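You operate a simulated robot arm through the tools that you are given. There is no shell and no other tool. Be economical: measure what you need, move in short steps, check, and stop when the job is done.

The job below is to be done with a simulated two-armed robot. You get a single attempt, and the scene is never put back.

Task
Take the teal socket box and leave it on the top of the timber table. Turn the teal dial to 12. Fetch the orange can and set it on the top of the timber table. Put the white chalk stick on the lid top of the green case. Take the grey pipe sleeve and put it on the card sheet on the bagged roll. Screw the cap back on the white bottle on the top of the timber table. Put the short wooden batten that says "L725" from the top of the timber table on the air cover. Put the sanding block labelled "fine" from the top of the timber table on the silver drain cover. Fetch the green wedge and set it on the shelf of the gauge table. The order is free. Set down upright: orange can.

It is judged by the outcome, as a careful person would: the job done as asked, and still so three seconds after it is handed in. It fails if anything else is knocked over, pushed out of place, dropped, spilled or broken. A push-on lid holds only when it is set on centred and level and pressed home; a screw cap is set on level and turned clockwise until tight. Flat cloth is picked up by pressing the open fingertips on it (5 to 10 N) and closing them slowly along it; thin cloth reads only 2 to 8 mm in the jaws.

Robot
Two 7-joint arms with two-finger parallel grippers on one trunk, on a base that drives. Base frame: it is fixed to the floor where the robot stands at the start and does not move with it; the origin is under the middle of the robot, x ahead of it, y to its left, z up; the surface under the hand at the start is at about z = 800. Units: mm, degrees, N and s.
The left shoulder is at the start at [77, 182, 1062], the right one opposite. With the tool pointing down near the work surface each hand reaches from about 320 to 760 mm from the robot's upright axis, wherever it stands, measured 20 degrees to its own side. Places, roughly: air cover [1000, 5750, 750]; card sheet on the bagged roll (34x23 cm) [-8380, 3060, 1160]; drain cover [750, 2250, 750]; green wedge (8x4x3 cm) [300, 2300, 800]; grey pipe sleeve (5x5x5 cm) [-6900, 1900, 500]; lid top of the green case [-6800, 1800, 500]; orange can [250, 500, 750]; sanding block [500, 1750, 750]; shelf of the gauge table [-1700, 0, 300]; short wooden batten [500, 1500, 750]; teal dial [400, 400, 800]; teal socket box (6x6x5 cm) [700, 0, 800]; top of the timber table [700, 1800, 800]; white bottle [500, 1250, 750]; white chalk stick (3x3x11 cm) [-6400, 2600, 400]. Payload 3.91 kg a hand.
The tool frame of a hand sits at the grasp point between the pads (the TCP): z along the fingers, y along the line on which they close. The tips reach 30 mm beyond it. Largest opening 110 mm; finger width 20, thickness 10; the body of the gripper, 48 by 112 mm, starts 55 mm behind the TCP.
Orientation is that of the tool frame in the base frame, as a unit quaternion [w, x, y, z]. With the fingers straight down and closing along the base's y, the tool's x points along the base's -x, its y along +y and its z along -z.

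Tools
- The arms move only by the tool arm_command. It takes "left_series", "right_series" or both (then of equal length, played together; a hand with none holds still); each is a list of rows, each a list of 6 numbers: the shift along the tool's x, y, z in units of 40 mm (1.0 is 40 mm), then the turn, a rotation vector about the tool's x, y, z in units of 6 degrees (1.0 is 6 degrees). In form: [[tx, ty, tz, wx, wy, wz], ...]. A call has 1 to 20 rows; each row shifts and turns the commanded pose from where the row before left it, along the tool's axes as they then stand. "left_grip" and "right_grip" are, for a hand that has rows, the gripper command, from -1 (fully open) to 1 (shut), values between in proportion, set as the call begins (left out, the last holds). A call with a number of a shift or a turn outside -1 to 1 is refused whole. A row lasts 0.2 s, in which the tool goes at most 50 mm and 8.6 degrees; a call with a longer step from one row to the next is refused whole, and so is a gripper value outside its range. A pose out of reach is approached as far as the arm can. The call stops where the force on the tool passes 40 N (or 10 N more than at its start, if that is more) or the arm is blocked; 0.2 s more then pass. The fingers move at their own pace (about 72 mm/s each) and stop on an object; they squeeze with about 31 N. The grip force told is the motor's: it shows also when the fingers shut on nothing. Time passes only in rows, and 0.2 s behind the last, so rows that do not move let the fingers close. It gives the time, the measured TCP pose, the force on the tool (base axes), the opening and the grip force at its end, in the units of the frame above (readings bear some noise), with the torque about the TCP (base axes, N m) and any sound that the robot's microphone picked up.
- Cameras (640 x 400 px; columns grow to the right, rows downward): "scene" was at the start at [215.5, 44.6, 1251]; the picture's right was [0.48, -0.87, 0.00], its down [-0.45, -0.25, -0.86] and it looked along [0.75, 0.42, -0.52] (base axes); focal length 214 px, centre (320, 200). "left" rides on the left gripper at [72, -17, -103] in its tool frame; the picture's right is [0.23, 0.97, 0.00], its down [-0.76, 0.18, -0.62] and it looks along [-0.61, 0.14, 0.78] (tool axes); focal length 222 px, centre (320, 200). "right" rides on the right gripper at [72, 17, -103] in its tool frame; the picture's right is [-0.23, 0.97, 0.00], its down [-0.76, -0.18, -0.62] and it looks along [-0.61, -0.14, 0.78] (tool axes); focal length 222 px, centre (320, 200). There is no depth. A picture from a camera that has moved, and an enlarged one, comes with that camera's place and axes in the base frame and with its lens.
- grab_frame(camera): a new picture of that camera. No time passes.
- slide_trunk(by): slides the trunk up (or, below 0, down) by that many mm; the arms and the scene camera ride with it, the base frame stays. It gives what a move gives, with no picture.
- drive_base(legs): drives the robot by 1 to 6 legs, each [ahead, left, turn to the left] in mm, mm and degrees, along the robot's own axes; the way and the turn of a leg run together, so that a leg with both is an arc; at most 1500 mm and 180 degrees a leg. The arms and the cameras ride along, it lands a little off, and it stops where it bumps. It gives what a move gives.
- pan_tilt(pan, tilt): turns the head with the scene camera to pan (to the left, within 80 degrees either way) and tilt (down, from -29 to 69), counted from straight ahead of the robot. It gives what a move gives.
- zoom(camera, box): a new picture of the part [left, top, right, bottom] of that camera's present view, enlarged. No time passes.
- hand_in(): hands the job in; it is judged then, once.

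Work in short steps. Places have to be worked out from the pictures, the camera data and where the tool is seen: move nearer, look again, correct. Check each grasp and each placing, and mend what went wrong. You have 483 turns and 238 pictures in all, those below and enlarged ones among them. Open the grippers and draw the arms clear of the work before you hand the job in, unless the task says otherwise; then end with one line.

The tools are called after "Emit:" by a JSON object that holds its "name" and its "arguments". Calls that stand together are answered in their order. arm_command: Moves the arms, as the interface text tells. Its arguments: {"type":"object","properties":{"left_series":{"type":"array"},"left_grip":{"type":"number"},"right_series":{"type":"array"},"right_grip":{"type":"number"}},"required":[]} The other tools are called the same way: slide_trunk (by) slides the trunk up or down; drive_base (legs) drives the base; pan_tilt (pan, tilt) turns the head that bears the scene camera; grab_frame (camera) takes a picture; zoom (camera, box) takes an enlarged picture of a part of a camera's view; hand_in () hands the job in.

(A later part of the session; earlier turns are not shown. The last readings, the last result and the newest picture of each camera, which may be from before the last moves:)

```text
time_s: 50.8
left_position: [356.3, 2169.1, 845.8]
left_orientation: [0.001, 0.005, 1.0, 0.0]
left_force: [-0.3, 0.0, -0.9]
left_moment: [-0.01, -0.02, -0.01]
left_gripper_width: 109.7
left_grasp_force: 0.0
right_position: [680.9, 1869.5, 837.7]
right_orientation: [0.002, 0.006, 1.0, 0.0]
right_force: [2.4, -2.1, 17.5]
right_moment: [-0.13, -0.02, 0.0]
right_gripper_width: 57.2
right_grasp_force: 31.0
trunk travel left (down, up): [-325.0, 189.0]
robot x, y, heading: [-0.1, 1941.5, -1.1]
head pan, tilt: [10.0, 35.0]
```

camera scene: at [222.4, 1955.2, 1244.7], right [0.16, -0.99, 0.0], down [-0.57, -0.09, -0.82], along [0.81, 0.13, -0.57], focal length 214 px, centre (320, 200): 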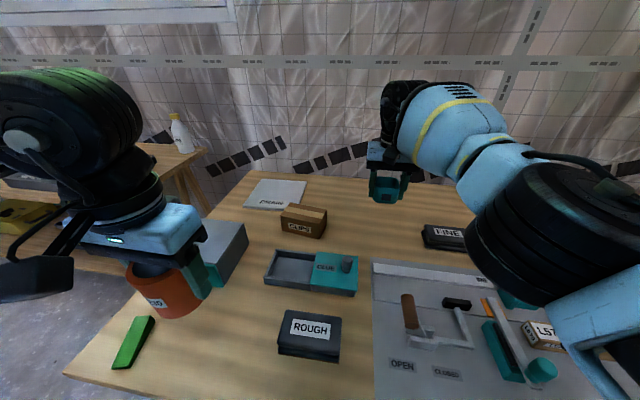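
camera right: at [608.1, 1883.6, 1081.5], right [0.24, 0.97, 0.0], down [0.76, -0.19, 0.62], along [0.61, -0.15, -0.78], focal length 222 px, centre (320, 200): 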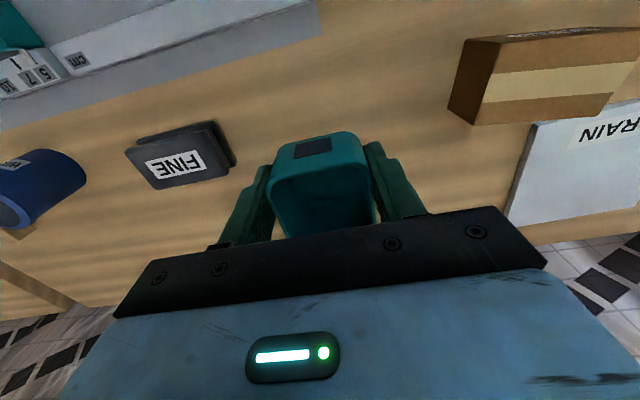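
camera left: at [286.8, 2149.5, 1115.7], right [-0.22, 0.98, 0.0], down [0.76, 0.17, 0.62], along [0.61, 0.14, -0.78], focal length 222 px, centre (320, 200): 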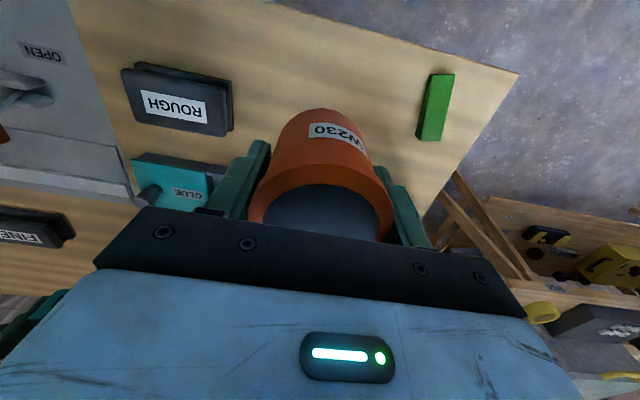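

Box is touching (17 N). I release it and raise both hands straight up.

Emit:
{"name": "arm_command", "arguments": {"right_series": [[0, 0, 0, 0, 0, 0], [0, 0, 0, 0, 0, 0], [0, 0, 0, 0, 0, 0]], "right_grip": -1}}

Emit:
{"name": "arm_command", "arguments": {"left_series": [[0, 0, -0.5, 0, 0, 0], [0, 0, -0.8, 0, 0, 0], [0, 0, -0.8, 0, 0, 0], [0, 0, -0.8, 0, 0, 0]], "right_series": [[0, 0, -0.5, 0, 0, 0], [0, 0, -0.8, 0, 0, 0], [0, 0, -0.8, 0, 0, 0], [0, 0, -0.8, 0, 0, 0]]}}

Emit:
{"name": "grab_frame", "arguments": {"camera": "left"}}

Emit:
{"name": "grab_frame", "arguments": {"camera": "right"}}

```text
time_s: 51.6
left_position: [357.4, 2168.8, 844.6]
left_orientation: [-0.001, 0.006, 1.0, 0.0]
left_force: [0.4, 0.3, 0.0]
left_moment: [0.01, 0.0, 0.02]
left_gripper_width: 110.1
left_grasp_force: 0.1
right_position: [680.6, 1868.9, 834.4]
right_orientation: [-0.001, 0.005, 1.0, 0.0]
right_force: [0.1, -0.5, 0.2]
right_moment: [-0.01, -0.01, -0.02]
right_gripper_width: 110.0
right_grasp_force: 0.1
trunk travel left (down, up): [-325.0, 189.0]
robot x, y, heading: [-6.0, 1947.4, -0.7]
head pan, tilt: [10.0, 35.0]
```

```text
time_s: 52.6
left_position: [357.9, 2168.8, 962.9]
left_orientation: [0.002, 0.007, 1.0, 0.0]
left_force: [-0.7, 1.2, -0.5]
left_moment: [0.01, 0.01, -0.02]
left_gripper_width: 110.1
left_grasp_force: 0.1
right_position: [679.2, 1868.5, 951.8]
right_orientation: [0.0, 0.006, 1.0, 0.0]
right_force: [0.5, 1.1, -0.2]
right_moment: [-0.02, -0.01, -0.01]
right_gripper_width: 110.0
right_grasp_force: 0.1
trunk travel left (down, up): [-325.0, 189.0]
robot x, y, heading: [-3.5, 1948.2, -0.7]
head pan, tilt: [10.0, 35.0]
```

```text
206 pictures are left
camera left: at [285.2, 2150.7, 1066.4], right [-0.22, 0.98, 0.0], down [0.76, 0.17, 0.62], along [0.61, 0.13, -0.78], focal length 222 px, centre (320, 200)
```

left: 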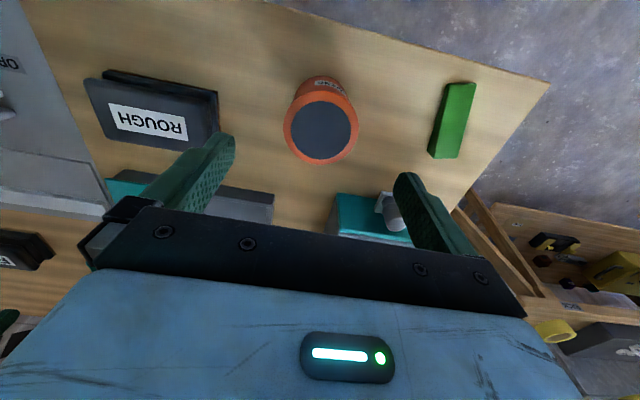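

```text
205 pictures are left
camera right: at [606.0, 1884.3, 1055.6], right [0.24, 0.97, 0.0], down [0.76, -0.19, 0.62], along [0.61, -0.15, -0.78], focal length 222 px, centre (320, 200)
```

right: 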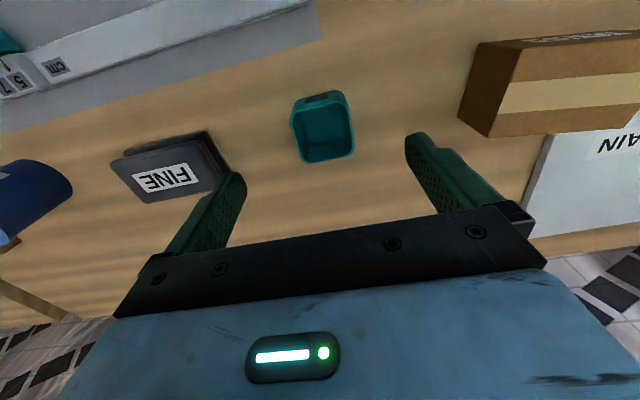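

Both are placed upright. Next the FINE block: I lift and move the right hand toward it for a close look, and tilt the head to see the base/table clearance.

Emit:
{"name": "arm_command", "arguments": {"right_series": [[0, -0.8, -0.2, 0, 0, 0], [0, -0.9, 0, 0, 0, 0], [0, -0.9, 0, 0, 0, 0], [0, -0.9, 0, 0, 0, 0], [0, -0.9, 0, 0, 0, 0]]}}

Emit:
{"name": "grab_frame", "arguments": {"camera": "right"}}

Emit:
{"name": "pan_tilt", "arguments": {"pan": 0, "tilt": 69}}

Emit:
{"name": "grab_frame", "arguments": {"camera": "scene"}}

```text
time_s: 53.8
left_position: [357.9, 2168.6, 961.9]
left_orientation: [0.0, 0.005, 1.0, 0.0]
left_force: [0.0, -0.1, -0.2]
left_moment: [0.02, -0.01, 0.02]
left_gripper_width: 109.9
left_grasp_force: 0.0
right_position: [678.1, 1690.1, 957.7]
right_orientation: [-0.001, 0.005, 1.0, 0.0]
right_force: [0.0, -0.6, 0.2]
right_moment: [0.01, -0.01, 0.02]
right_gripper_width: 109.9
right_grasp_force: 0.2
trunk travel left (down, up): [-325.0, 189.0]
robot x, y, heading: [-0.8, 1947.2, -0.5]
head pan, tilt: [10.0, 35.0]
```

```text
204 pictures are left
camera right: at [605.6, 1705.9, 1061.2], right [0.24, 0.97, 0.0], down [0.76, -0.19, 0.62], along [0.61, -0.15, -0.78], focal length 222 px, centre (320, 200)
```

right: 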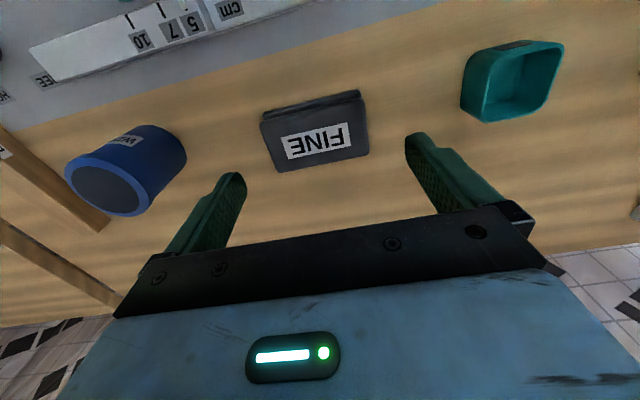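

```text
time_s: 54.8
left_position: [358.9, 2168.5, 963.3]
left_orientation: [0.0, 0.006, 1.0, -0.001]
left_force: [-0.2, 0.4, 0.0]
left_moment: [0.02, 0.0, -0.01]
left_gripper_width: 109.9
left_grasp_force: 0.1
right_position: [678.1, 1691.7, 957.4]
right_orientation: [0.001, 0.006, 1.0, -0.001]
right_force: [0.3, 1.1, -0.5]
right_moment: [0.01, 0.01, 0.01]
right_gripper_width: 109.8
right_grasp_force: 0.0
trunk travel left (down, up): [-325.0, 189.0]
robot x, y, heading: [-4.0, 1939.2, -0.8]
head pan, tilt: [0.0, 68.8]
```

```text
203 pictures are left
camera scene: at [190.4, 1942.0, 1201.2], right [-0.01, -1.0, 0.0], down [-0.93, 0.01, -0.36], along [0.36, 0.0, -0.93], focal length 214 px, centre (320, 200)
```

scene: 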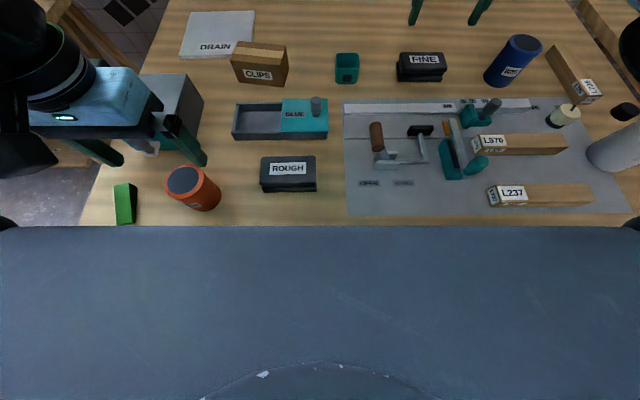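

The block is 61×100 mm (x×y), centred ≈(701,1681). The drain plate (≈x 760–960, y 2140–2320) is at the limit of reach, so I need to know how close the base can go. I swing the left hand out beside the table to look along its front edge.

Emit:
{"name": "arm_command", "arguments": {"left_series": [[0.5, 0.8, 0, 0, 0, 0], [0.5, 0.8, 0, 0, 0, 0], [0.5, 0.8, 0, 0, 0, 0], [0.5, 0.8, 0, 0, 0, 0], [0.4, 0.8, 0, 0, 0, 0], [0.4, 0.8, 0, 0, 0, 0], [0.4, 0.8, 0, 0, 0, 0]]}}

Emit:
{"name": "arm_command", "arguments": {"left_series": [[0, 0, 0, 0, 0, 1], [0, 0, 0, 0, 0, 1], [0, 0, 0, 0, 0, 1], [0, 0, 0, 0, 0, 1], [0, 0, 0, 0, 0, 1], [0, 0, 0, 0, 0, 1], [0, 0, 0, 0, 0, 1], [0, 0, 0, 0, 0, 1], [0, 0, 0, 0, 0, 1], [0, 0, 0, 0, 0, 1], [0, 0, 0, 0, 0, 1], [0, 0, 0, 0, 0, 1], [0, 0, 0, 0, 0, 1], [0, 0, 0, 0, 0, 1], [0, 0, 0, 0, 0, 1]]}}

Emit:
{"name": "grab_frame", "arguments": {"camera": "left"}}

```text
time_s: 56.4
left_position: [241.3, 2399.8, 967.7]
left_orientation: [0.003, 0.005, 1.0, 0.0]
left_force: [0.0, 0.1, -1.6]
left_moment: [-0.02, -0.02, 0.02]
left_gripper_width: 110.1
left_grasp_force: 0.1
left hand out of reach, approached as far as the arm can: row 3, 4
right_position: [677.7, 1690.8, 957.8]
right_orientation: [0.001, 0.004, 1.0, 0.0]
right_force: [0.6, -0.5, 0.2]
right_moment: [0.03, -0.03, -0.01]
right_gripper_width: 109.9
right_grasp_force: 0.1
trunk travel left (down, up): [-325.0, 189.0]
robot x, y, heading: [-6.2, 1942.1, -0.9]
head pan, tilt: [0.0, 68.8]
```

```text
time_s: 59.6
left_position: [273.1, 2203.5, 1035.1]
left_orientation: [-0.001, 0.669, 0.743, -0.009]
left_force: [-0.5, -0.3, -0.5]
left_moment: [-0.02, -0.01, 0.04]
left_gripper_width: 110.1
left_grasp_force: 0.0
left hand out of reach, approached as far as the arm can: row 4, 5, 6, 7, 8, 9, 10, 11, 12, 13, 14, 15
right_position: [679.0, 1690.9, 957.5]
right_orientation: [0.001, 0.005, 1.0, -0.001]
right_force: [0.4, 0.0, 0.7]
right_moment: [0.01, 0.02, 0.0]
right_gripper_width: 109.7
right_grasp_force: 0.1
trunk travel left (down, up): [-325.0, 189.0]
robot x, y, heading: [2.5, 1942.5, -0.7]
head pan, tilt: [0.0, 68.8]
```

```text
202 pictures are left
camera left: at [251.1, 2273.5, 1137.7], right [0.94, 0.33, -0.02], down [0.26, -0.73, 0.63], along [0.19, -0.6, -0.78], focal length 222 px, centre (320, 200)
```

left: 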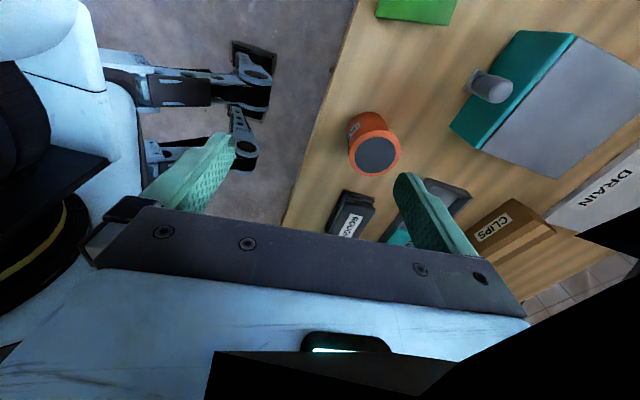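

The base front is only at about x≈120 and the table edge ≈295 with clear floor between, so I can advance ~90 mm. I restore the left hand's orientation and lift it away.

Emit:
{"name": "arm_command", "arguments": {"left_series": [[0, 0, 0, 0, 0, -1], [0, 0, 0, 0, 0, -1], [0, 0, 0, 0, 0, -1], [0, 0, 0, 0, 0, -1], [0, 0, 0, 0, 0, -1], [0, 0, 0, 0, 0, -1], [0, 0, 0, 0, 0, -1], [0, 0, 0, 0, 0, -1], [0, 0, 0, 0, 0, -1], [0, 0, 0, 0, 0, -1], [0, 0, 0, 0, 0, -1], [0, 0, 0, 0, 0, -1], [0, 0, 0, 0, 0, -1], [0, 0, 0, 0, 0, -1], [0, 0, 0, 0, 0, -1]]}}

Emit:
{"name": "arm_command", "arguments": {"left_series": [[-0.8, 0.2, -0.8, 0, 0, 0], [-0.8, 0.2, -0.8, 0, 0, 0], [0, 0, -0.8, 0, 0, 0]]}}

Emit:
{"name": "drive_base", "arguments": {"legs": [[90, 0, 0.8]]}}

```text
time_s: 62.8
left_position: [273.3, 2203.6, 1035.3]
left_orientation: [-0.006, -0.053, 0.999, -0.006]
left_force: [0.3, 0.1, 0.2]
left_moment: [-0.03, 0.0, -0.01]
left_gripper_width: 109.8
left_grasp_force: 0.1
right_position: [678.9, 1691.2, 956.8]
right_orientation: [0.001, 0.006, 1.0, 0.0]
right_force: [0.2, 0.0, -0.3]
right_moment: [0.0, 0.0, -0.01]
right_gripper_width: 110.1
right_grasp_force: 0.1
trunk travel left (down, up): [-325.0, 189.0]
robot x, y, heading: [-2.3, 1940.6, -0.6]
head pan, tilt: [0.0, 68.8]
```

```text
time_s: 63.6
left_position: [335.6, 2226.5, 1129.2]
left_orientation: [-0.006, -0.052, 0.999, -0.007]
left_force: [-0.3, -0.2, -0.9]
left_moment: [0.02, -0.03, -0.01]
left_gripper_width: 110.0
left_grasp_force: 0.0
right_position: [678.8, 1689.8, 958.7]
right_orientation: [0.001, 0.006, 1.0, -0.001]
right_force: [0.2, -0.6, -0.6]
right_moment: [0.01, -0.01, -0.01]
right_gripper_width: 109.9
right_grasp_force: 0.2
trunk travel left (down, up): [-325.0, 189.0]
robot x, y, heading: [-6.8, 1941.2, -0.9]
head pan, tilt: [0.0, 68.8]
```

```text
time_s: 64.7
left_position: [421.7, 2232.7, 1128.7]
left_orientation: [-0.007, -0.06, 0.998, -0.007]
left_force: [-0.3, 1.1, 0.0]
left_moment: [0.0, 0.04, 0.01]
left_gripper_width: 109.8
left_grasp_force: 0.0
right_position: [771.9, 1700.7, 957.7]
right_orientation: [0.001, -0.001, 1.0, 0.0]
right_force: [-0.1, 0.3, 0.4]
right_moment: [0.01, 0.0, 0.0]
right_gripper_width: 110.1
right_grasp_force: 0.0
trunk travel left (down, up): [-325.0, 189.0]
robot x, y, heading: [88.1, 1945.3, 0.2]
head pan, tilt: [0.0, 68.8]
```

Robot is at (88,1945) without contact. I move the right hand over the block, rotate 90° so the fingers close along x, and straighten the left hand.

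Emit:
{"name": "arm_command", "arguments": {"left_series": [[0, 0, 0, 0, 0, 0.6], [0, 0, 0, 0, 0, 0.55]]}}

Emit:
{"name": "arm_command", "arguments": {"right_series": [[0.88, -0.25, 0, 0, 0, 0], [0.88, -0.25, 0, 0, 0, 0], [0, 0, 0, 0, 0, -1], [0, 0, 0, 0, 0, -1], [0, 0, 0, 0, 0, -1], [0, 0, 0, 0, 0, -1], [0, 0, 0, 0, 0, -1], [0, 0, 0, 0, 0, -1], [0, 0, 0, 0, 0, -1], [0, 0, 0, 0, 0, -1], [0, 0, 0, 0, 0, -1], [0, 0, 0, 0, 0, -1], [0, 0, 0, 0, 0, -1], [0, 0, 0, 0, 0, -1], [0, 0, 0, 0, 0, -1], [0, 0, 0, 0, 0, -1], [0, 0, 0, 0, 0, -1]]}}

Emit:
{"name": "grab_frame", "arguments": {"camera": "right"}}

```text
time_s: 65.3
left_position: [420.6, 2231.7, 1128.6]
left_orientation: [-0.007, 0.0, 1.0, -0.007]
left_force: [-0.2, -0.6, -0.3]
left_moment: [0.01, -0.01, -0.02]
left_gripper_width: 110.1
left_grasp_force: 0.0
right_position: [772.0, 1700.6, 957.9]
right_orientation: [0.001, -0.001, 1.0, 0.0]
right_force: [-0.2, -0.4, -0.2]
right_moment: [-0.01, 0.0, -0.05]
right_gripper_width: 110.0
right_grasp_force: 0.1
trunk travel left (down, up): [-325.0, 189.0]
robot x, y, heading: [85.4, 1945.8, 0.2]
head pan, tilt: [0.0, 68.8]
```

```text
time_s: 68.9
left_position: [420.6, 2232.7, 1128.9]
left_orientation: [-0.006, 0.0, 1.0, -0.007]
left_force: [-0.1, 0.9, -0.2]
left_moment: [-0.01, 0.04, 0.0]
left_gripper_width: 109.9
left_grasp_force: 0.0
right_position: [700.7, 1680.5, 957.5]
right_orientation: [0.001, -0.26, 0.966, 0.0]
right_force: [0.8, 0.1, 0.1]
right_moment: [0.01, -0.01, -0.03]
right_gripper_width: 110.1
right_grasp_force: 0.1
right hand out of reach, approached as far as the arm can: row 8, 9, 10, 11, 12, 13, 14, 15, 16, 17
trunk travel left (down, up): [-325.0, 189.0]
robot x, y, heading: [87.1, 1938.9, 0.1]
head pan, tilt: [0.0, 68.8]
```

```text
201 pictures are left
camera right: at [628.7, 1656.7, 1061.2], right [-0.29, 0.96, 0.0], down [0.75, 0.23, 0.62], along [0.6, 0.18, -0.78], focal length 222 px, centre (320, 200)
```

right: 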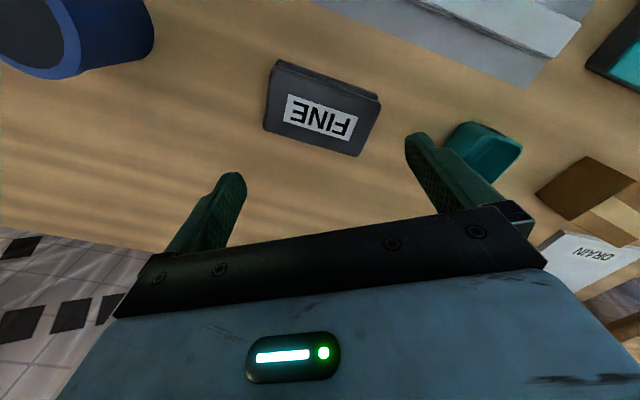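

That direction hits a wrist limit at 30°. I try the opposite direction (net +90°).

Emit:
{"name": "arm_command", "arguments": {"right_series": [[0, 0, 0, 0, 0, 1], [0, 0, 0, 0, 0, 1], [0, 0, 0, 0, 0, 1], [0, 0, 0, 0, 0, 1], [0, 0, 0, 0, 0, 1], [0, 0, 0, 0, 0, 1], [0, 0, 0, 0, 0, 1], [0, 0, 0, 0, 0, 1], [0, 0, 0, 0, 0, 1], [0, 0, 0, 0, 0, 1], [0, 0, 0, 0, 0, 1], [0, 0, 0, 0, 0, 1], [0, 0, 0, 0, 0, 1], [0, 0, 0, 0, 0, 1], [0, 0, 0, 0, 0, 1], [0, 0, 0, 0, 0, 1], [0, 0, 0, 0, 0, 1], [0, 0, 0, 0, 0, 1], [0, 0, 0, 0, 0, 1], [0, 0, 0, 0, 0, 1]]}}

Emit:
{"name": "grab_frame", "arguments": {"camera": "right"}}

```text
time_s: 73.1
left_position: [420.5, 2231.9, 1127.5]
left_orientation: [-0.006, -0.001, 1.0, -0.007]
left_force: [-0.4, 0.2, -0.1]
left_moment: [-0.02, -0.01, -0.03]
left_gripper_width: 109.9
left_grasp_force: 0.0
right_position: [702.0, 1679.4, 958.7]
right_orientation: [0.001, 0.706, 0.708, 0.0]
right_force: [0.5, 0.6, -0.3]
right_moment: [0.0, -0.01, 0.01]
right_gripper_width: 110.1
right_grasp_force: 0.0
trunk travel left (down, up): [-325.0, 189.0]
robot x, y, heading: [87.8, 1943.3, 0.3]
head pan, tilt: [0.0, 68.8]
```

```text
200 pictures are left
camera right: at [717.3, 1751.2, 1061.4], right [0.97, -0.23, 0.0], down [-0.18, -0.76, 0.62], along [-0.14, -0.61, -0.78], focal length 222 px, centre (320, 200)
```

right: 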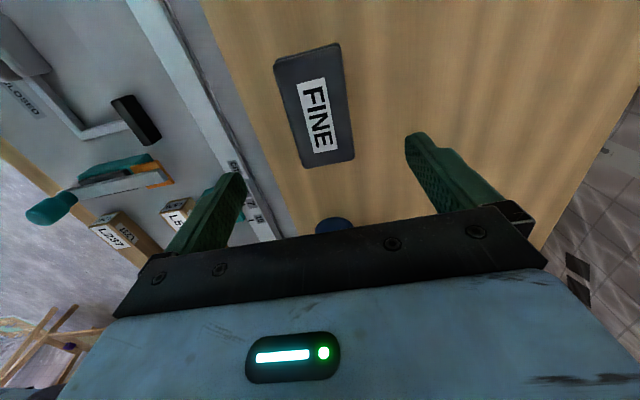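

Now the fingers straddle the block along x. Block centre ≈(700,1686); I descend to z≈834 and close.

Emit:
{"name": "arm_command", "arguments": {"right_series": [[0.12, 0, 0.6, 0, 0, 0], [0, 0, 0.8, 0, 0, 0], [0, 0, 0.8, 0, 0, 0], [0, 0, 0.6, 0, 0, 0], [0, 0, 0.28, 0, 0, 0]]}}

Emit:
{"name": "arm_command", "arguments": {"right_series": [[0, 0, 0, 0, 0, 0], [0, 0, 0, 0, 0, 0], [0, 0, 0, 0, 0, 0], [0, 0, 0, 0, 0, 0]], "right_grip": 0.6}}

Emit:
{"name": "grab_frame", "arguments": {"camera": "right"}}

```text
time_s: 74.3
left_position: [420.8, 2232.0, 1129.1]
left_orientation: [-0.006, 0.0, 1.0, -0.007]
left_force: [0.1, -0.7, 0.7]
left_moment: [-0.01, 0.0, -0.01]
left_gripper_width: 109.8
left_grasp_force: 0.0
right_position: [702.0, 1684.9, 834.0]
right_orientation: [0.001, 0.706, 0.708, 0.0]
right_force: [0.1, -0.5, 0.3]
right_moment: [0.01, -0.02, 0.0]
right_gripper_width: 110.0
right_grasp_force: 0.1
trunk travel left (down, up): [-325.0, 189.0]
robot x, y, heading: [85.7, 1942.8, 0.0]
head pan, tilt: [0.0, 68.8]
```

```text
time_s: 75.3
left_position: [422.1, 2232.8, 1127.9]
left_orientation: [-0.007, 0.0, 1.0, -0.007]
left_force: [-0.9, -0.8, -0.9]
left_moment: [0.02, -0.02, 0.01]
left_gripper_width: 110.1
left_grasp_force: 0.0
right_position: [701.3, 1685.5, 835.2]
right_orientation: [0.0, 0.706, 0.708, 0.001]
right_force: [-0.2, 0.5, -0.2]
right_moment: [-0.03, 0.01, 0.02]
right_gripper_width: 64.3
right_grasp_force: 31.2
trunk travel left (down, up): [-325.0, 189.0]
robot x, y, heading: [89.7, 1942.1, 0.2]
head pan, tilt: [0.0, 68.8]
```

```text
199 pictures are left
camera right: at [717.6, 1755.9, 937.9], right [0.97, -0.22, 0.0], down [-0.18, -0.76, 0.62], along [-0.14, -0.61, -0.78], focal length 222 px, centre (320, 200)
```

right: 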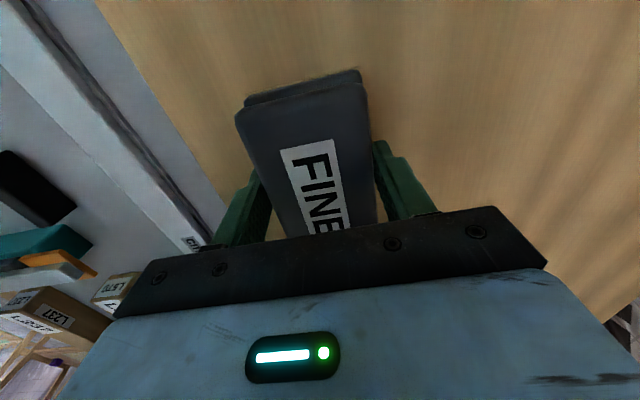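

Block held (64 mm). Lift, then back off, drive left 300 and advance again.

Emit:
{"name": "arm_command", "arguments": {"right_series": [[0, 0, -0.7, 0, 0, 0], [0, 0, -0.9, 0, 0, 0], [0, 0, -0.9, 0, 0, 0], [0, 0, -0.9, 0, 0, 0], [0, 0, -0.9, 0, 0, 0]]}}

Emit:
{"name": "drive_base", "arguments": {"legs": [[-80, 0, 0], [0, 330, 0]]}}

Emit:
{"name": "pan_tilt", "arguments": {"pan": 0, "tilt": 45}}

Emit:
{"name": "grab_frame", "arguments": {"camera": "scene"}}

Emit:
{"name": "grab_frame", "arguments": {"camera": "left"}}

```text
time_s: 76.5
left_position: [420.8, 2232.2, 1127.7]
left_orientation: [-0.006, 0.0, 1.0, -0.007]
left_force: [-1.3, 0.3, 0.0]
left_moment: [0.0, -0.02, 0.03]
left_gripper_width: 109.7
left_grasp_force: 0.1
right_position: [699.4, 1683.2, 1006.1]
right_orientation: [0.0, 0.706, 0.708, -0.001]
right_force: [0.0, -0.4, -1.9]
right_moment: [0.0, 0.02, -0.02]
right_gripper_width: 64.4
right_grasp_force: 31.0
trunk travel left (down, up): [-325.0, 189.0]
robot x, y, heading: [85.7, 1945.2, 0.3]
head pan, tilt: [0.0, 68.8]
```

```text
time_s: 80.6
left_position: [339.0, 2561.7, 1128.0]
left_orientation: [-0.006, 0.001, 1.0, -0.007]
left_force: [0.3, 0.4, -0.1]
left_moment: [-0.01, 0.04, 0.02]
left_gripper_width: 109.8
left_grasp_force: 0.1
right_position: [618.2, 2011.2, 1004.5]
right_orientation: [-0.001, 0.706, 0.708, 0.0]
right_force: [0.6, 0.3, -1.8]
right_moment: [-0.02, 0.0, 0.0]
right_gripper_width: 64.3
right_grasp_force: 31.4
trunk travel left (down, up): [-325.0, 189.0]
robot x, y, heading: [6.3, 2272.5, 0.5]
head pan, tilt: [0.0, 68.8]
```

```text
time_s: 81.5
left_position: [339.3, 2560.2, 1127.0]
left_orientation: [-0.006, 0.0, 1.0, -0.006]
left_force: [-0.3, 0.4, -0.2]
left_moment: [0.0, 0.0, -0.01]
left_gripper_width: 110.1
left_grasp_force: 0.0
right_position: [618.4, 2011.1, 1005.4]
right_orientation: [0.0, 0.705, 0.709, 0.001]
right_force: [1.2, -0.2, -1.0]
right_moment: [0.02, 0.0, 0.0]
right_gripper_width: 64.2
right_grasp_force: 30.7
trunk travel left (down, up): [-325.0, 189.0]
robot x, y, heading: [3.7, 2271.6, 0.2]
head pan, tilt: [0.0, 45.0]
```

```text
198 pictures are left
camera scene: at [222.8, 2273.1, 1230.0], right [0.0, -1.0, 0.0], down [-0.71, 0.0, -0.71], along [0.71, 0.0, -0.71], focal length 214 px, centre (320, 200)
```

scene: 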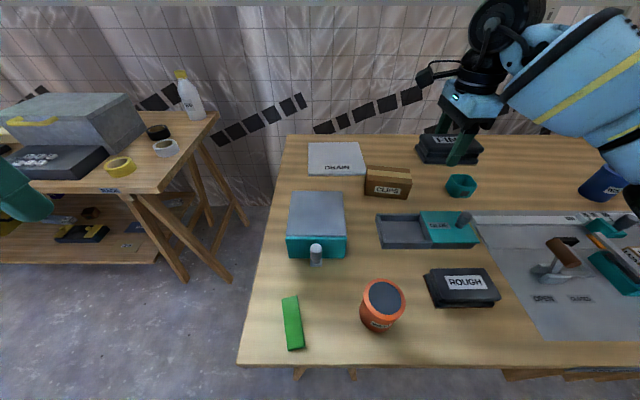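

```text
197 pictures are left
camera left: at [268.3, 2543.1, 1232.2], right [-0.23, 0.97, -0.01], down [0.77, 0.19, 0.61], along [0.6, 0.13, -0.79], focal length 222 px, centre (320, 200)
```

left: 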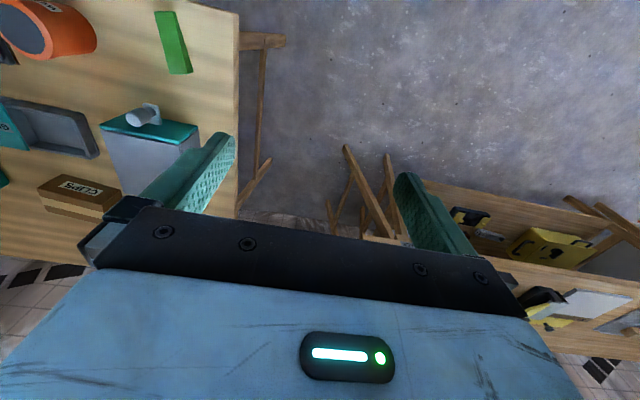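

Plate spans x 765–956, y 2128–2313; table legs are at x≥330, clear of the wheels. I reposition the base to about (118, 2400) so the right shoulder faces the plate.

Emit:
{"name": "drive_base", "arguments": {"legs": [[0, 130, 0], [112, 0, 0]]}}

```text
time_s: 83.9
left_position: [374.8, 2692.8, 1127.8]
left_orientation: [-0.008, 0.001, 1.0, -0.006]
left_force: [-0.7, 0.0, -0.1]
left_moment: [0.0, 0.0, 0.02]
left_gripper_width: 109.9
left_grasp_force: 0.0
right_position: [653.3, 2143.0, 1003.6]
right_orientation: [-0.001, 0.706, 0.708, -0.001]
right_force: [-0.2, -0.3, -0.8]
right_moment: [-0.02, -0.02, 0.01]
right_gripper_width: 64.3
right_grasp_force: 30.8
trunk travel left (down, up): [-325.0, 189.0]
robot x, y, heading: [37.0, 2398.6, 0.1]
head pan, tilt: [0.0, 45.0]
stopped in leg 2: the robot was blocked; the commanded pose is now the measured one
```

Blocked at x=37, probably a table leg. I back off at once and check that nothing shifted.

Emit:
{"name": "drive_base", "arguments": {"legs": [[-30, 0, 0]]}}

Emit:
{"name": "grab_frame", "arguments": {"camera": "scene"}}

Emit:
{"name": "grab_frame", "arguments": {"camera": "left"}}

```text
time_s: 84.8
left_position: [346.1, 2691.9, 1125.9]
left_orientation: [-0.009, 0.0, 1.0, -0.006]
left_force: [0.1, 0.7, 0.5]
left_moment: [0.02, -0.03, -0.01]
left_gripper_width: 110.0
left_grasp_force: 0.2
right_position: [624.9, 2143.8, 1004.0]
right_orientation: [-0.001, 0.706, 0.708, -0.002]
right_force: [-0.9, 0.5, -2.0]
right_moment: [-0.02, -0.01, 0.01]
right_gripper_width: 64.5
right_grasp_force: 30.7
trunk travel left (down, up): [-325.0, 189.0]
robot x, y, heading: [9.2, 2402.6, -0.1]
head pan, tilt: [0.0, 45.0]
```

```text
196 pictures are left
camera scene: at [229.3, 2405.1, 1230.0], right [0.0, -1.0, 0.0], down [-0.71, 0.0, -0.71], along [0.71, 0.0, -0.71], focal length 214 px, centre (320, 200)
```

scene: 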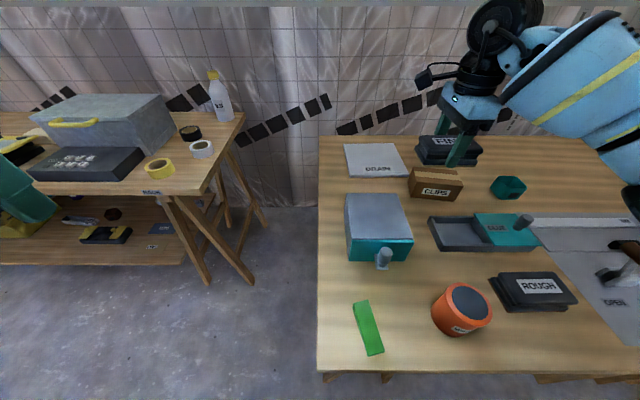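

```text
195 pictures are left
camera left: at [276.2, 2674.7, 1231.4], right [-0.23, 0.97, -0.01], down [0.77, 0.19, 0.61], along [0.59, 0.13, -0.79], focal length 222 px, centre (320, 200)
```

left: 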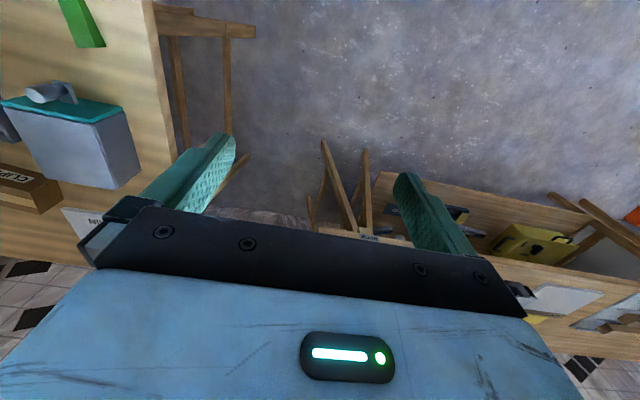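

Nothing moved. A trestle foot at the table's left end blocks the base there, so the left hand must do the placing from y≈2000. I'll set the block down at the free spot (700,1760) and regrasp it with the left hand. Drive to about (88,1850).

Emit:
{"name": "drive_base", "arguments": {"legs": [[0, -550, 0], [80, 0, 0]]}}

```text
time_s: 90.8
left_position: [428.8, 2137.3, 1125.9]
left_orientation: [-0.009, 0.001, 1.0, -0.006]
left_force: [0.4, -0.4, -0.5]
left_moment: [-0.01, 0.02, 0.01]
left_gripper_width: 110.1
left_grasp_force: 0.1
right_position: [705.4, 1589.6, 1002.2]
right_orientation: [-0.002, 0.707, 0.707, -0.002]
right_force: [0.0, -0.1, -1.2]
right_moment: [0.01, 0.04, 0.04]
right_gripper_width: 64.3
right_grasp_force: 31.2
trunk travel left (down, up): [-325.0, 189.0]
robot x, y, heading: [92.0, 1850.6, -0.2]
head pan, tilt: [0.0, 45.0]
```

Move the block over (703,1757) and lower it.

Emit:
{"name": "arm_command", "arguments": {"right_series": [[0.84, 0, 0, 0, 0, 0], [0.84, 0, 0, 0, 0, 0], [0.84, 0, 0, 0, 0, 0], [0.84, 0, 0, 0, 0, 0], [0.84, 0, 0, 0, 0, 0], [0, 0, 0.8, 0, 0, 0], [0, 0, 0.8, 0, 0, 0], [0, 0, 0.8, 0, 0, 0], [0, 0, 0.8, 0, 0, 0], [0, 0, 0.6, 0, 0, 0]]}}

Emit:
{"name": "arm_command", "arguments": {"right_series": [[0, 0, 0.1, 0, 0, 0], [0, 0, 0.05, 0, 0, 0], [0, 0, 0.05, 0, 0, 0]]}}

```text
time_s: 93.0
left_position: [428.4, 2139.2, 1126.1]
left_orientation: [-0.009, 0.002, 1.0, -0.006]
left_force: [0.1, -0.3, -0.7]
left_moment: [0.0, 0.01, 0.0]
left_gripper_width: 109.8
left_grasp_force: 0.1
right_position: [705.5, 1757.5, 850.1]
right_orientation: [-0.001, 0.707, 0.707, -0.002]
right_force: [0.0, -0.4, -1.5]
right_moment: [0.02, 0.02, 0.0]
right_gripper_width: 64.3
right_grasp_force: 31.6
trunk travel left (down, up): [-325.0, 189.0]
robot x, y, heading: [92.0, 1849.1, -0.0]
head pan, tilt: [0.0, 45.0]
```

```text
time_s: 93.8
left_position: [426.6, 2138.1, 1126.4]
left_orientation: [-0.009, 0.002, 1.0, -0.006]
left_force: [0.0, 0.8, 0.7]
left_moment: [0.03, -0.02, 0.03]
left_gripper_width: 109.9
left_grasp_force: 0.0
right_position: [703.3, 1756.4, 841.8]
right_orientation: [-0.001, 0.707, 0.707, -0.002]
right_force: [-0.3, -0.9, -1.5]
right_moment: [-0.01, -0.02, 0.03]
right_gripper_width: 64.2
right_grasp_force: 30.9
trunk travel left (down, up): [-325.0, 189.0]
robot x, y, heading: [90.9, 1851.4, -0.1]
head pan, tilt: [0.0, 45.0]
```

Emit:
{"name": "arm_command", "arguments": {"right_series": [[0, 0, 0.08, 0, 0, 0], [0, 0, 0.06, 0, 0, 0], [0, 0, 0.04, 0, 0, 0]]}}

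```text
time_s: 94.6
left_position: [427.7, 2138.8, 1126.5]
left_orientation: [-0.008, 0.002, 1.0, -0.006]
left_force: [0.7, 0.3, -0.3]
left_moment: [-0.03, -0.04, 0.0]
left_gripper_width: 110.2
left_grasp_force: 0.0
right_position: [704.0, 1758.0, 836.8]
right_orientation: [0.0, 0.707, 0.707, -0.002]
right_force: [0.1, 0.6, -1.8]
right_moment: [0.01, 0.0, 0.0]
right_gripper_width: 64.3
right_grasp_force: 30.6
trunk travel left (down, up): [-325.0, 189.0]
robot x, y, heading: [92.2, 1850.0, 0.2]
head pan, tilt: [0.0, 45.0]
```

Emit:
{"name": "arm_command", "arguments": {"right_series": [[0, 0, 0.04, 0, 0, 0], [0, 0, 0.03, 0, 0, 0]]}}

```text
time_s: 95.2
left_position: [427.5, 2138.0, 1127.8]
left_orientation: [-0.009, 0.002, 1.0, -0.007]
left_force: [-0.1, 0.0, -0.5]
left_moment: [-0.01, 0.0, 0.01]
left_gripper_width: 110.2
left_grasp_force: 0.1
right_position: [703.8, 1757.0, 835.6]
right_orientation: [0.0, 0.707, 0.707, 0.0]
right_force: [0.6, -1.6, 5.2]
right_moment: [0.02, -0.23, -0.02]
right_gripper_width: 64.5
right_grasp_force: 31.2
trunk travel left (down, up): [-325.0, 189.0]
robot x, y, heading: [92.2, 1850.5, 0.2]
head pan, tilt: [0.0, 45.0]
```

Touching. Release and retract the right hand up and back; meanwhile rotate the left hand by −90° about its tool axis (its free direction).

Emit:
{"name": "arm_command", "arguments": {"right_series": [[0, 0, 0, 0, 0, 0], [0, 0, 0, 0, 0, 0], [0, 0, 0, 0, 0, 0]], "right_grip": -1}}

Emit:
{"name": "arm_command", "arguments": {"right_series": [[0, 0, -0.6, 0, 0, 0], [0, 0, -0.8, 0, 0, 0], [0, 0, -0.8, 0, 0, 0], [0, 0, -0.8, 0, 0, 0], [0, 0, -0.8, 0, 0, 0], [-0.6, -0.8, -0.4, 0, 0, 0], [-0.6, -0.8, -0.4, 0, 0, 0], [-0.6, -0.8, 0, 0, 0, 0], [-0.6, -0.8, 0, 0, 0, 0], [-0.6, -0.8, 0, 0, 0, 0], [-0.6, -0.8, 0, 0, 0, 0], [-0.6, -0.8, 0, 0, 0, 0], [-0.6, 0, 0, 0, 0, 0], [-0.6, 0, 0, 0, 0, 0], [-0.6, 0, 0, 0, 0, 0]], "left_series": [[0, 0, 0, 0, 0, -1], [0, 0, 0, 0, 0, -1], [0, 0, 0, 0, 0, -1], [0, 0, 0, 0, 0, -1], [0, 0, 0, 0, 0, -1], [0, 0, 0, 0, 0, -1], [0, 0, 0, 0, 0, -1], [0, 0, 0, 0, 0, -1], [0, 0, 0, 0, 0, -1], [0, 0, 0, 0, 0, -1], [0, 0, 0, 0, 0, -1], [0, 0, 0, 0, 0, -1], [0, 0, 0, 0, 0, -1], [0, 0, 0, 0, 0, -1], [0, 0, 0, 0, 0, -1]]}}

Emit:
{"name": "grab_frame", "arguments": {"camera": "scene"}}

```text
time_s: 96.0
left_position: [427.9, 2138.2, 1126.2]
left_orientation: [-0.009, 0.002, 1.0, -0.006]
left_force: [-0.3, -0.3, -0.4]
left_moment: [0.04, 0.02, 0.01]
left_gripper_width: 110.1
left_grasp_force: 0.0
right_position: [703.0, 1757.1, 832.9]
right_orientation: [-0.001, 0.707, 0.707, -0.002]
right_force: [-0.3, 0.3, 0.1]
right_moment: [0.01, 0.01, 0.02]
right_gripper_width: 109.6
right_grasp_force: 0.0
trunk travel left (down, up): [-325.0, 189.0]
robot x, y, heading: [93.8, 1851.5, -0.2]
head pan, tilt: [0.0, 45.0]
```

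```text
time_s: 99.2
left_position: [427.3, 2139.1, 1126.7]
left_orientation: [-0.012, -0.707, 0.707, 0.002]
left_force: [0.5, 0.2, 0.5]
left_moment: [0.02, 0.02, -0.01]
left_gripper_width: 109.9
left_grasp_force: 0.0
right_position: [478.9, 1515.7, 1018.4]
right_orientation: [-0.002, 0.706, 0.708, -0.002]
right_force: [-0.4, 0.2, 0.7]
right_moment: [0.0, -0.02, -0.01]
right_gripper_width: 110.0
right_grasp_force: 0.1
trunk travel left (down, up): [-325.0, 189.0]
robot x, y, heading: [91.0, 1848.4, -0.2]
head pan, tilt: [0.0, 45.0]
```

```text
194 pictures are left
camera scene: at [310.0, 1851.3, 1230.1], right [0.0, -1.0, 0.0], down [-0.71, 0.0, -0.71], along [0.71, 0.0, -0.71], focal length 214 px, centre (320, 200)
```

scene: 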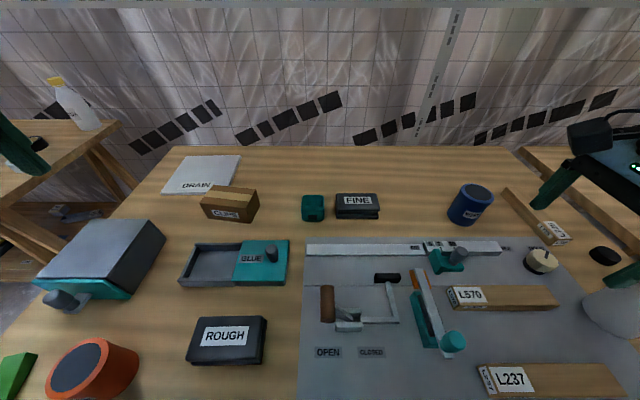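

The left wrist turned fine. Now I bring the left hand over the block at (704,1757).

Emit:
{"name": "arm_command", "arguments": {"left_series": [[0.868, -0.627, 0, 0.19, -0.135, 0], [0.868, -0.627, 0, 0, 0, 0], [0.868, -0.627, 0, 0, 0, 0], [0.868, -0.627, 0, 0, 0, 0], [0.868, -0.627, 0, 0, 0, 0], [0.868, -0.627, 0, 0, 0, 0], [0.868, -0.627, 0, 0, 0, 0], [0.868, -0.627, 0, 0, 0, 0], [0.868, -0.627, 0, 0, 0, 0], [0.868, -0.627, 0, 0, 0, 0], [0.868, -0.627, 0, 0, 0, 0], [0, 0, 0.8, 0, 0, 0], [0, 0, 0.8, 0, 0, 0], [0, 0, 0.8, 0, 0, 0], [0, 0, 0.8, 0, 0, 0], [0, 0, 0.8, 0, 0, 0]]}}

Emit:
{"name": "grab_frame", "arguments": {"camera": "left"}}

```text
time_s: 101.5
left_position: [716.7, 1887.2, 1140.7]
left_orientation: [0.022, 0.762, -0.647, 0.023]
left_force: [-0.3, -0.5, 0.0]
left_moment: [0.03, -0.04, -0.02]
left_gripper_width: 109.9
left_grasp_force: 0.1
left hand out of reach, approached as far as the arm can: row 10, 11
right_position: [479.4, 1516.8, 1017.4]
right_orientation: [-0.001, 0.707, 0.707, -0.001]
right_force: [-0.7, -0.3, -1.1]
right_moment: [-0.02, -0.02, -0.02]
right_gripper_width: 110.1
right_grasp_force: 0.0
trunk travel left (down, up): [-325.0, 189.0]
robot x, y, heading: [91.9, 1853.5, 0.4]
head pan, tilt: [0.0, 45.0]
stopped in row 11 (left hand): the arm was blocked; the commanded pose is now the measured one
```

```text
193 pictures are left
camera left: at [745.8, 1824.4, 1247.1], right [-0.92, -0.38, 0.02], down [-0.3, 0.76, 0.57], along [-0.23, 0.52, -0.82], focal length 222 px, centre (320, 200)
```

left: 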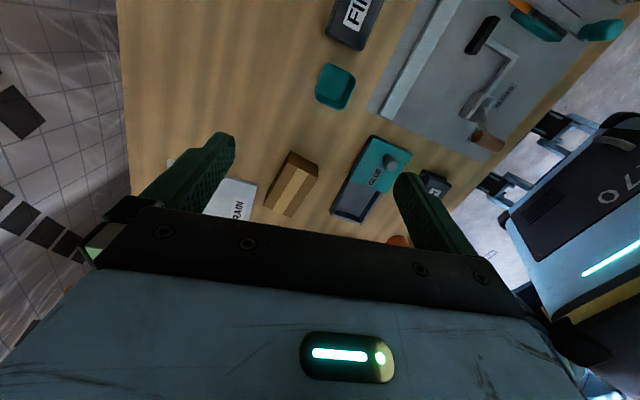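

The left arm is blocked reaching across the body. I withdraw it, shift the base right ~200 mm (backing 45), so the block lies in front of the left shoulder.

Emit:
{"name": "arm_command", "arguments": {"left_series": [[-0.3, 0.8, 0, 0, 0, 0], [-0.3, 0.8, 0, 0, 0, 0], [-0.3, 0.8, 0, 0, 0, 0], [-0.3, 0.8, 0, 0, 0, 0], [-0.3, 0.8, 0, 0, 0, 0]]}}

Emit:
{"name": "drive_base", "arguments": {"legs": [[-45, 0, 0], [0, -200, 0]]}}

```text
time_s: 102.7
left_position: [549.2, 1922.5, 1135.9]
left_orientation: [0.023, 0.761, -0.647, 0.024]
left_force: [0.1, 1.5, 0.9]
left_moment: [0.0, 0.0, 0.01]
left_gripper_width: 110.0
left_grasp_force: 0.1
right_position: [478.9, 1517.4, 1018.3]
right_orientation: [0.0, 0.707, 0.707, -0.002]
right_force: [-0.3, 0.1, 0.4]
right_moment: [0.01, 0.01, 0.02]
right_gripper_width: 110.0
right_grasp_force: 0.0
trunk travel left (down, up): [-325.0, 189.0]
robot x, y, heading: [92.8, 1854.9, -0.0]
head pan, tilt: [0.0, 45.0]
```

```text
time_s: 105.6
left_position: [504.3, 1719.6, 1136.0]
left_orientation: [0.024, 0.76, -0.649, 0.022]
left_force: [-0.4, 0.9, -0.1]
left_moment: [-0.01, -0.03, -0.02]
left_gripper_width: 110.0
left_grasp_force: 0.1
right_position: [433.6, 1315.5, 1018.1]
right_orientation: [-0.001, 0.707, 0.707, -0.002]
right_force: [0.8, 0.4, -0.7]
right_moment: [0.04, 0.01, 0.0]
right_gripper_width: 110.0
right_grasp_force: 0.1
trunk travel left (down, up): [-325.0, 189.0]
robot x, y, heading: [49.6, 1648.6, 0.1]
head pan, tilt: [0.0, 45.0]
```

The right hand now hovers near the bottle; I raise it straight up and fix the left hand's orientation.

Emit:
{"name": "arm_command", "arguments": {"right_series": [[0, 0, -0.8, 0, 0, 0], [0, 0, -0.8, 0, 0, 0], [0, 0, -0.6, 0, 0, 0]]}}

Emit:
{"name": "grab_frame", "arguments": {"camera": "scene"}}

Emit:
{"name": "grab_frame", "arguments": {"camera": "right"}}

```text
time_s: 106.4
left_position: [506.3, 1720.1, 1135.1]
left_orientation: [0.023, 0.76, -0.649, 0.022]
left_force: [0.2, 0.4, -0.3]
left_moment: [0.0, 0.0, 0.03]
left_gripper_width: 110.0
left_grasp_force: 0.0
right_position: [434.7, 1315.4, 1106.9]
right_orientation: [-0.002, 0.707, 0.707, -0.003]
right_force: [0.4, -0.3, -0.7]
right_moment: [0.01, -0.02, 0.02]
right_gripper_width: 109.9
right_grasp_force: 0.1
trunk travel left (down, up): [-325.0, 189.0]
robot x, y, heading: [49.1, 1651.4, 0.1]
head pan, tilt: [0.0, 45.0]
```

```text
192 pictures are left
camera scene: at [265.5, 1651.0, 1230.1], right [0.0, -1.0, 0.0], down [-0.71, 0.0, -0.71], along [0.71, 0.0, -0.71], focal length 214 px, centre (320, 200)
```

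scene: 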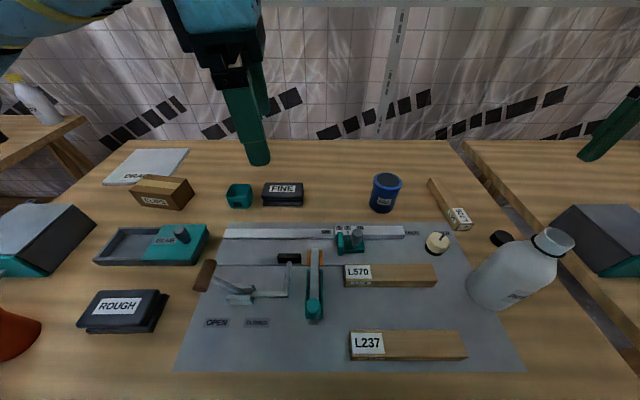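

```text
191 pictures are left
camera right: at [451.2, 1387.3, 1210.6], right [0.97, -0.23, 0.0], down [-0.17, -0.76, 0.63], along [-0.14, -0.61, -0.78], focal length 222 px, centre (320, 200)
```

right: 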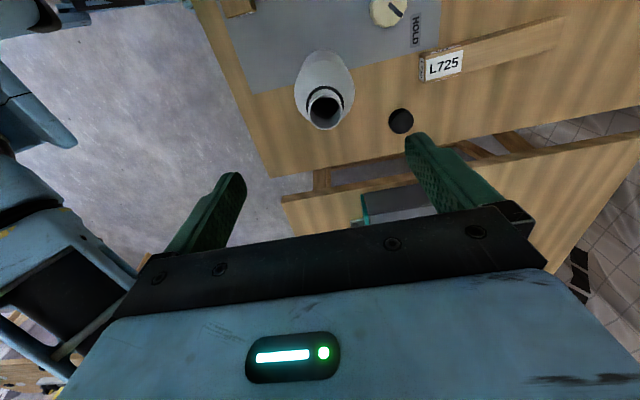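

Bottle neck is at ≈(440,1317), top z≈974, still standing untouched. I correct the left hand's tilt/yaw and bring it over the FINE block.

Emit:
{"name": "arm_command", "arguments": {"left_series": [[0, 0, 0, 0.1, -0.6, 0.5], [0, 0, 0, 0, 0, 0.55], [0, 0, 0, 0, 0, 0.52], [-0.18, -0.82, 0, 0, 0, 0], [-0.18, -0.82, 0, 0, 0, 0], [-0.18, -0.82, 0, 0, 0, 0], [-0.18, -0.82, 0, 0, 0, 0], [-0.18, -0.82, 0, 0, 0, 0], [-0.1, -0.82, 0, 0, 0, 0], [0, 0, 0.8, 0, 0, 0], [0, 0, 0.8, 0, 0, 0], [0, 0, 0.8, 0, 0, 0], [0, 0, 0.8, 0, 0, 0]]}}

Emit:
{"name": "grab_frame", "arguments": {"camera": "left"}}

```text
time_s: 109.2
left_position: [691.5, 1757.5, 1009.5]
left_orientation: [0.002, -0.705, 0.709, -0.003]
left_force: [0.3, 1.0, 0.7]
left_moment: [0.02, -0.01, -0.02]
left_gripper_width: 109.9
left_grasp_force: 0.1
left hand out of reach, approached as far as the arm can: row 9
right_position: [434.6, 1314.5, 1106.9]
right_orientation: [-0.002, 0.707, 0.707, -0.002]
right_force: [-0.7, -0.2, -0.2]
right_moment: [-0.02, -0.01, 0.03]
right_gripper_width: 109.9
right_grasp_force: 0.1
trunk travel left (down, up): [-325.0, 189.0]
robot x, y, heading: [52.4, 1649.8, -0.1]
head pan, tilt: [0.0, 45.0]
```

```text
190 pictures are left
camera left: at [707.3, 1682.9, 1112.9], right [-0.97, -0.22, -0.01], down [-0.18, 0.76, 0.62], along [-0.13, 0.61, -0.78], focal length 222 px, centre (320, 200)
```

left: 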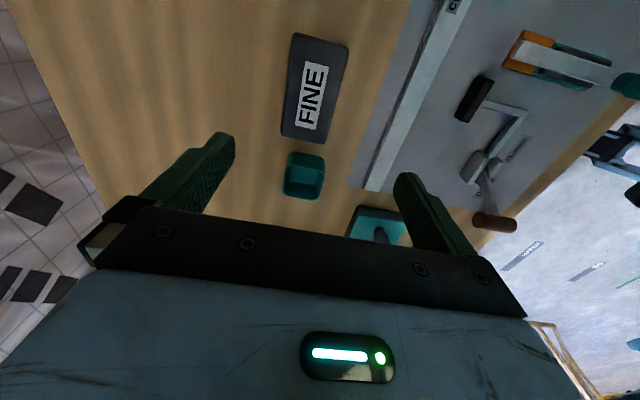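

The block appears at about (705,1745). I shift accordingly, descend to z≈900 and check again.

Emit:
{"name": "arm_command", "arguments": {"left_series": [[0.2, -0.3, 0.6, 0, 0, 0], [0, 0, 0.9, 0, 0, 0], [0, 0, 0.9, 0, 0, 0]]}}

Emit:
{"name": "grab_frame", "arguments": {"camera": "left"}}

```text
time_s: 110.0
left_position: [704.9, 1749.8, 914.8]
left_orientation: [0.001, -0.706, 0.708, -0.002]
left_force: [-0.4, 1.1, -0.1]
left_moment: [-0.01, 0.03, 0.04]
left_gripper_width: 110.0
left_grasp_force: 0.0
right_position: [435.6, 1317.4, 1107.4]
right_orientation: [-0.001, 0.707, 0.707, -0.002]
right_force: [0.1, 0.8, 0.0]
right_moment: [-0.01, -0.03, 0.02]
right_gripper_width: 110.0
right_grasp_force: 0.0
trunk travel left (down, up): [-325.0, 189.0]
robot x, y, heading: [47.7, 1646.5, -0.2]
head pan, tilt: [0.0, 45.0]
```

```text
189 pictures are left
camera left: at [721.6, 1676.1, 1017.6], right [-0.97, -0.22, -0.01], down [-0.18, 0.76, 0.62], along [-0.13, 0.61, -0.78], focal length 222 px, centre (320, 200)
```

left: 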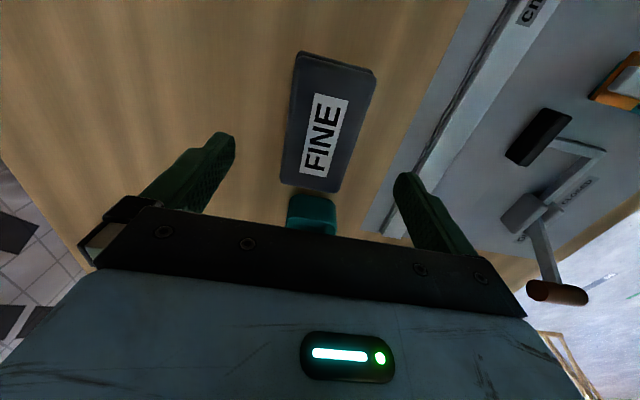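

Well aligned (centre ≈(706,1751)). Descend 80 mm and close.

Emit:
{"name": "arm_command", "arguments": {"left_series": [[0, 0, 0.8, 0, 0, 0], [0, 0, 0.8, 0, 0, 0], [0, 0, 0.4, 0, 0, 0]]}}

Emit:
{"name": "arm_command", "arguments": {"left_series": [[0, 0, 0, 0, 0, 0], [0, 0, 0, 0, 0, 0], [0, 0, 0, 0, 0, 0], [0, 0, 0, 0, 0, 0]], "left_grip": 0.6}}

```text
time_s: 110.8
left_position: [705.6, 1750.1, 832.2]
left_orientation: [0.001, -0.705, 0.709, -0.001]
left_force: [-0.6, -0.2, 0.0]
left_moment: [0.0, 0.04, 0.0]
left_gripper_width: 110.1
left_grasp_force: 0.1
right_position: [435.3, 1315.7, 1106.9]
right_orientation: [0.0, 0.707, 0.707, -0.002]
right_force: [-0.8, 0.7, 0.0]
right_moment: [-0.04, -0.01, -0.02]
right_gripper_width: 110.0
right_grasp_force: 0.0
trunk travel left (down, up): [-325.0, 189.0]
robot x, y, heading: [47.8, 1649.1, -0.2]
head pan, tilt: [0.0, 45.0]
```

```text
time_s: 111.8
left_position: [704.6, 1749.5, 832.0]
left_orientation: [0.001, -0.706, 0.708, -0.003]
left_force: [0.1, -0.5, 0.5]
left_moment: [-0.03, 0.03, 0.0]
left_gripper_width: 64.2
left_grasp_force: 30.8
right_position: [434.7, 1316.1, 1107.3]
right_orientation: [-0.001, 0.707, 0.707, -0.001]
right_force: [-0.6, -0.2, 0.3]
right_moment: [0.01, -0.01, 0.0]
right_gripper_width: 109.8
right_grasp_force: 0.1
trunk travel left (down, up): [-325.0, 189.0]
robot x, y, heading: [48.3, 1650.7, 0.0]
head pan, tilt: [0.0, 45.0]
```

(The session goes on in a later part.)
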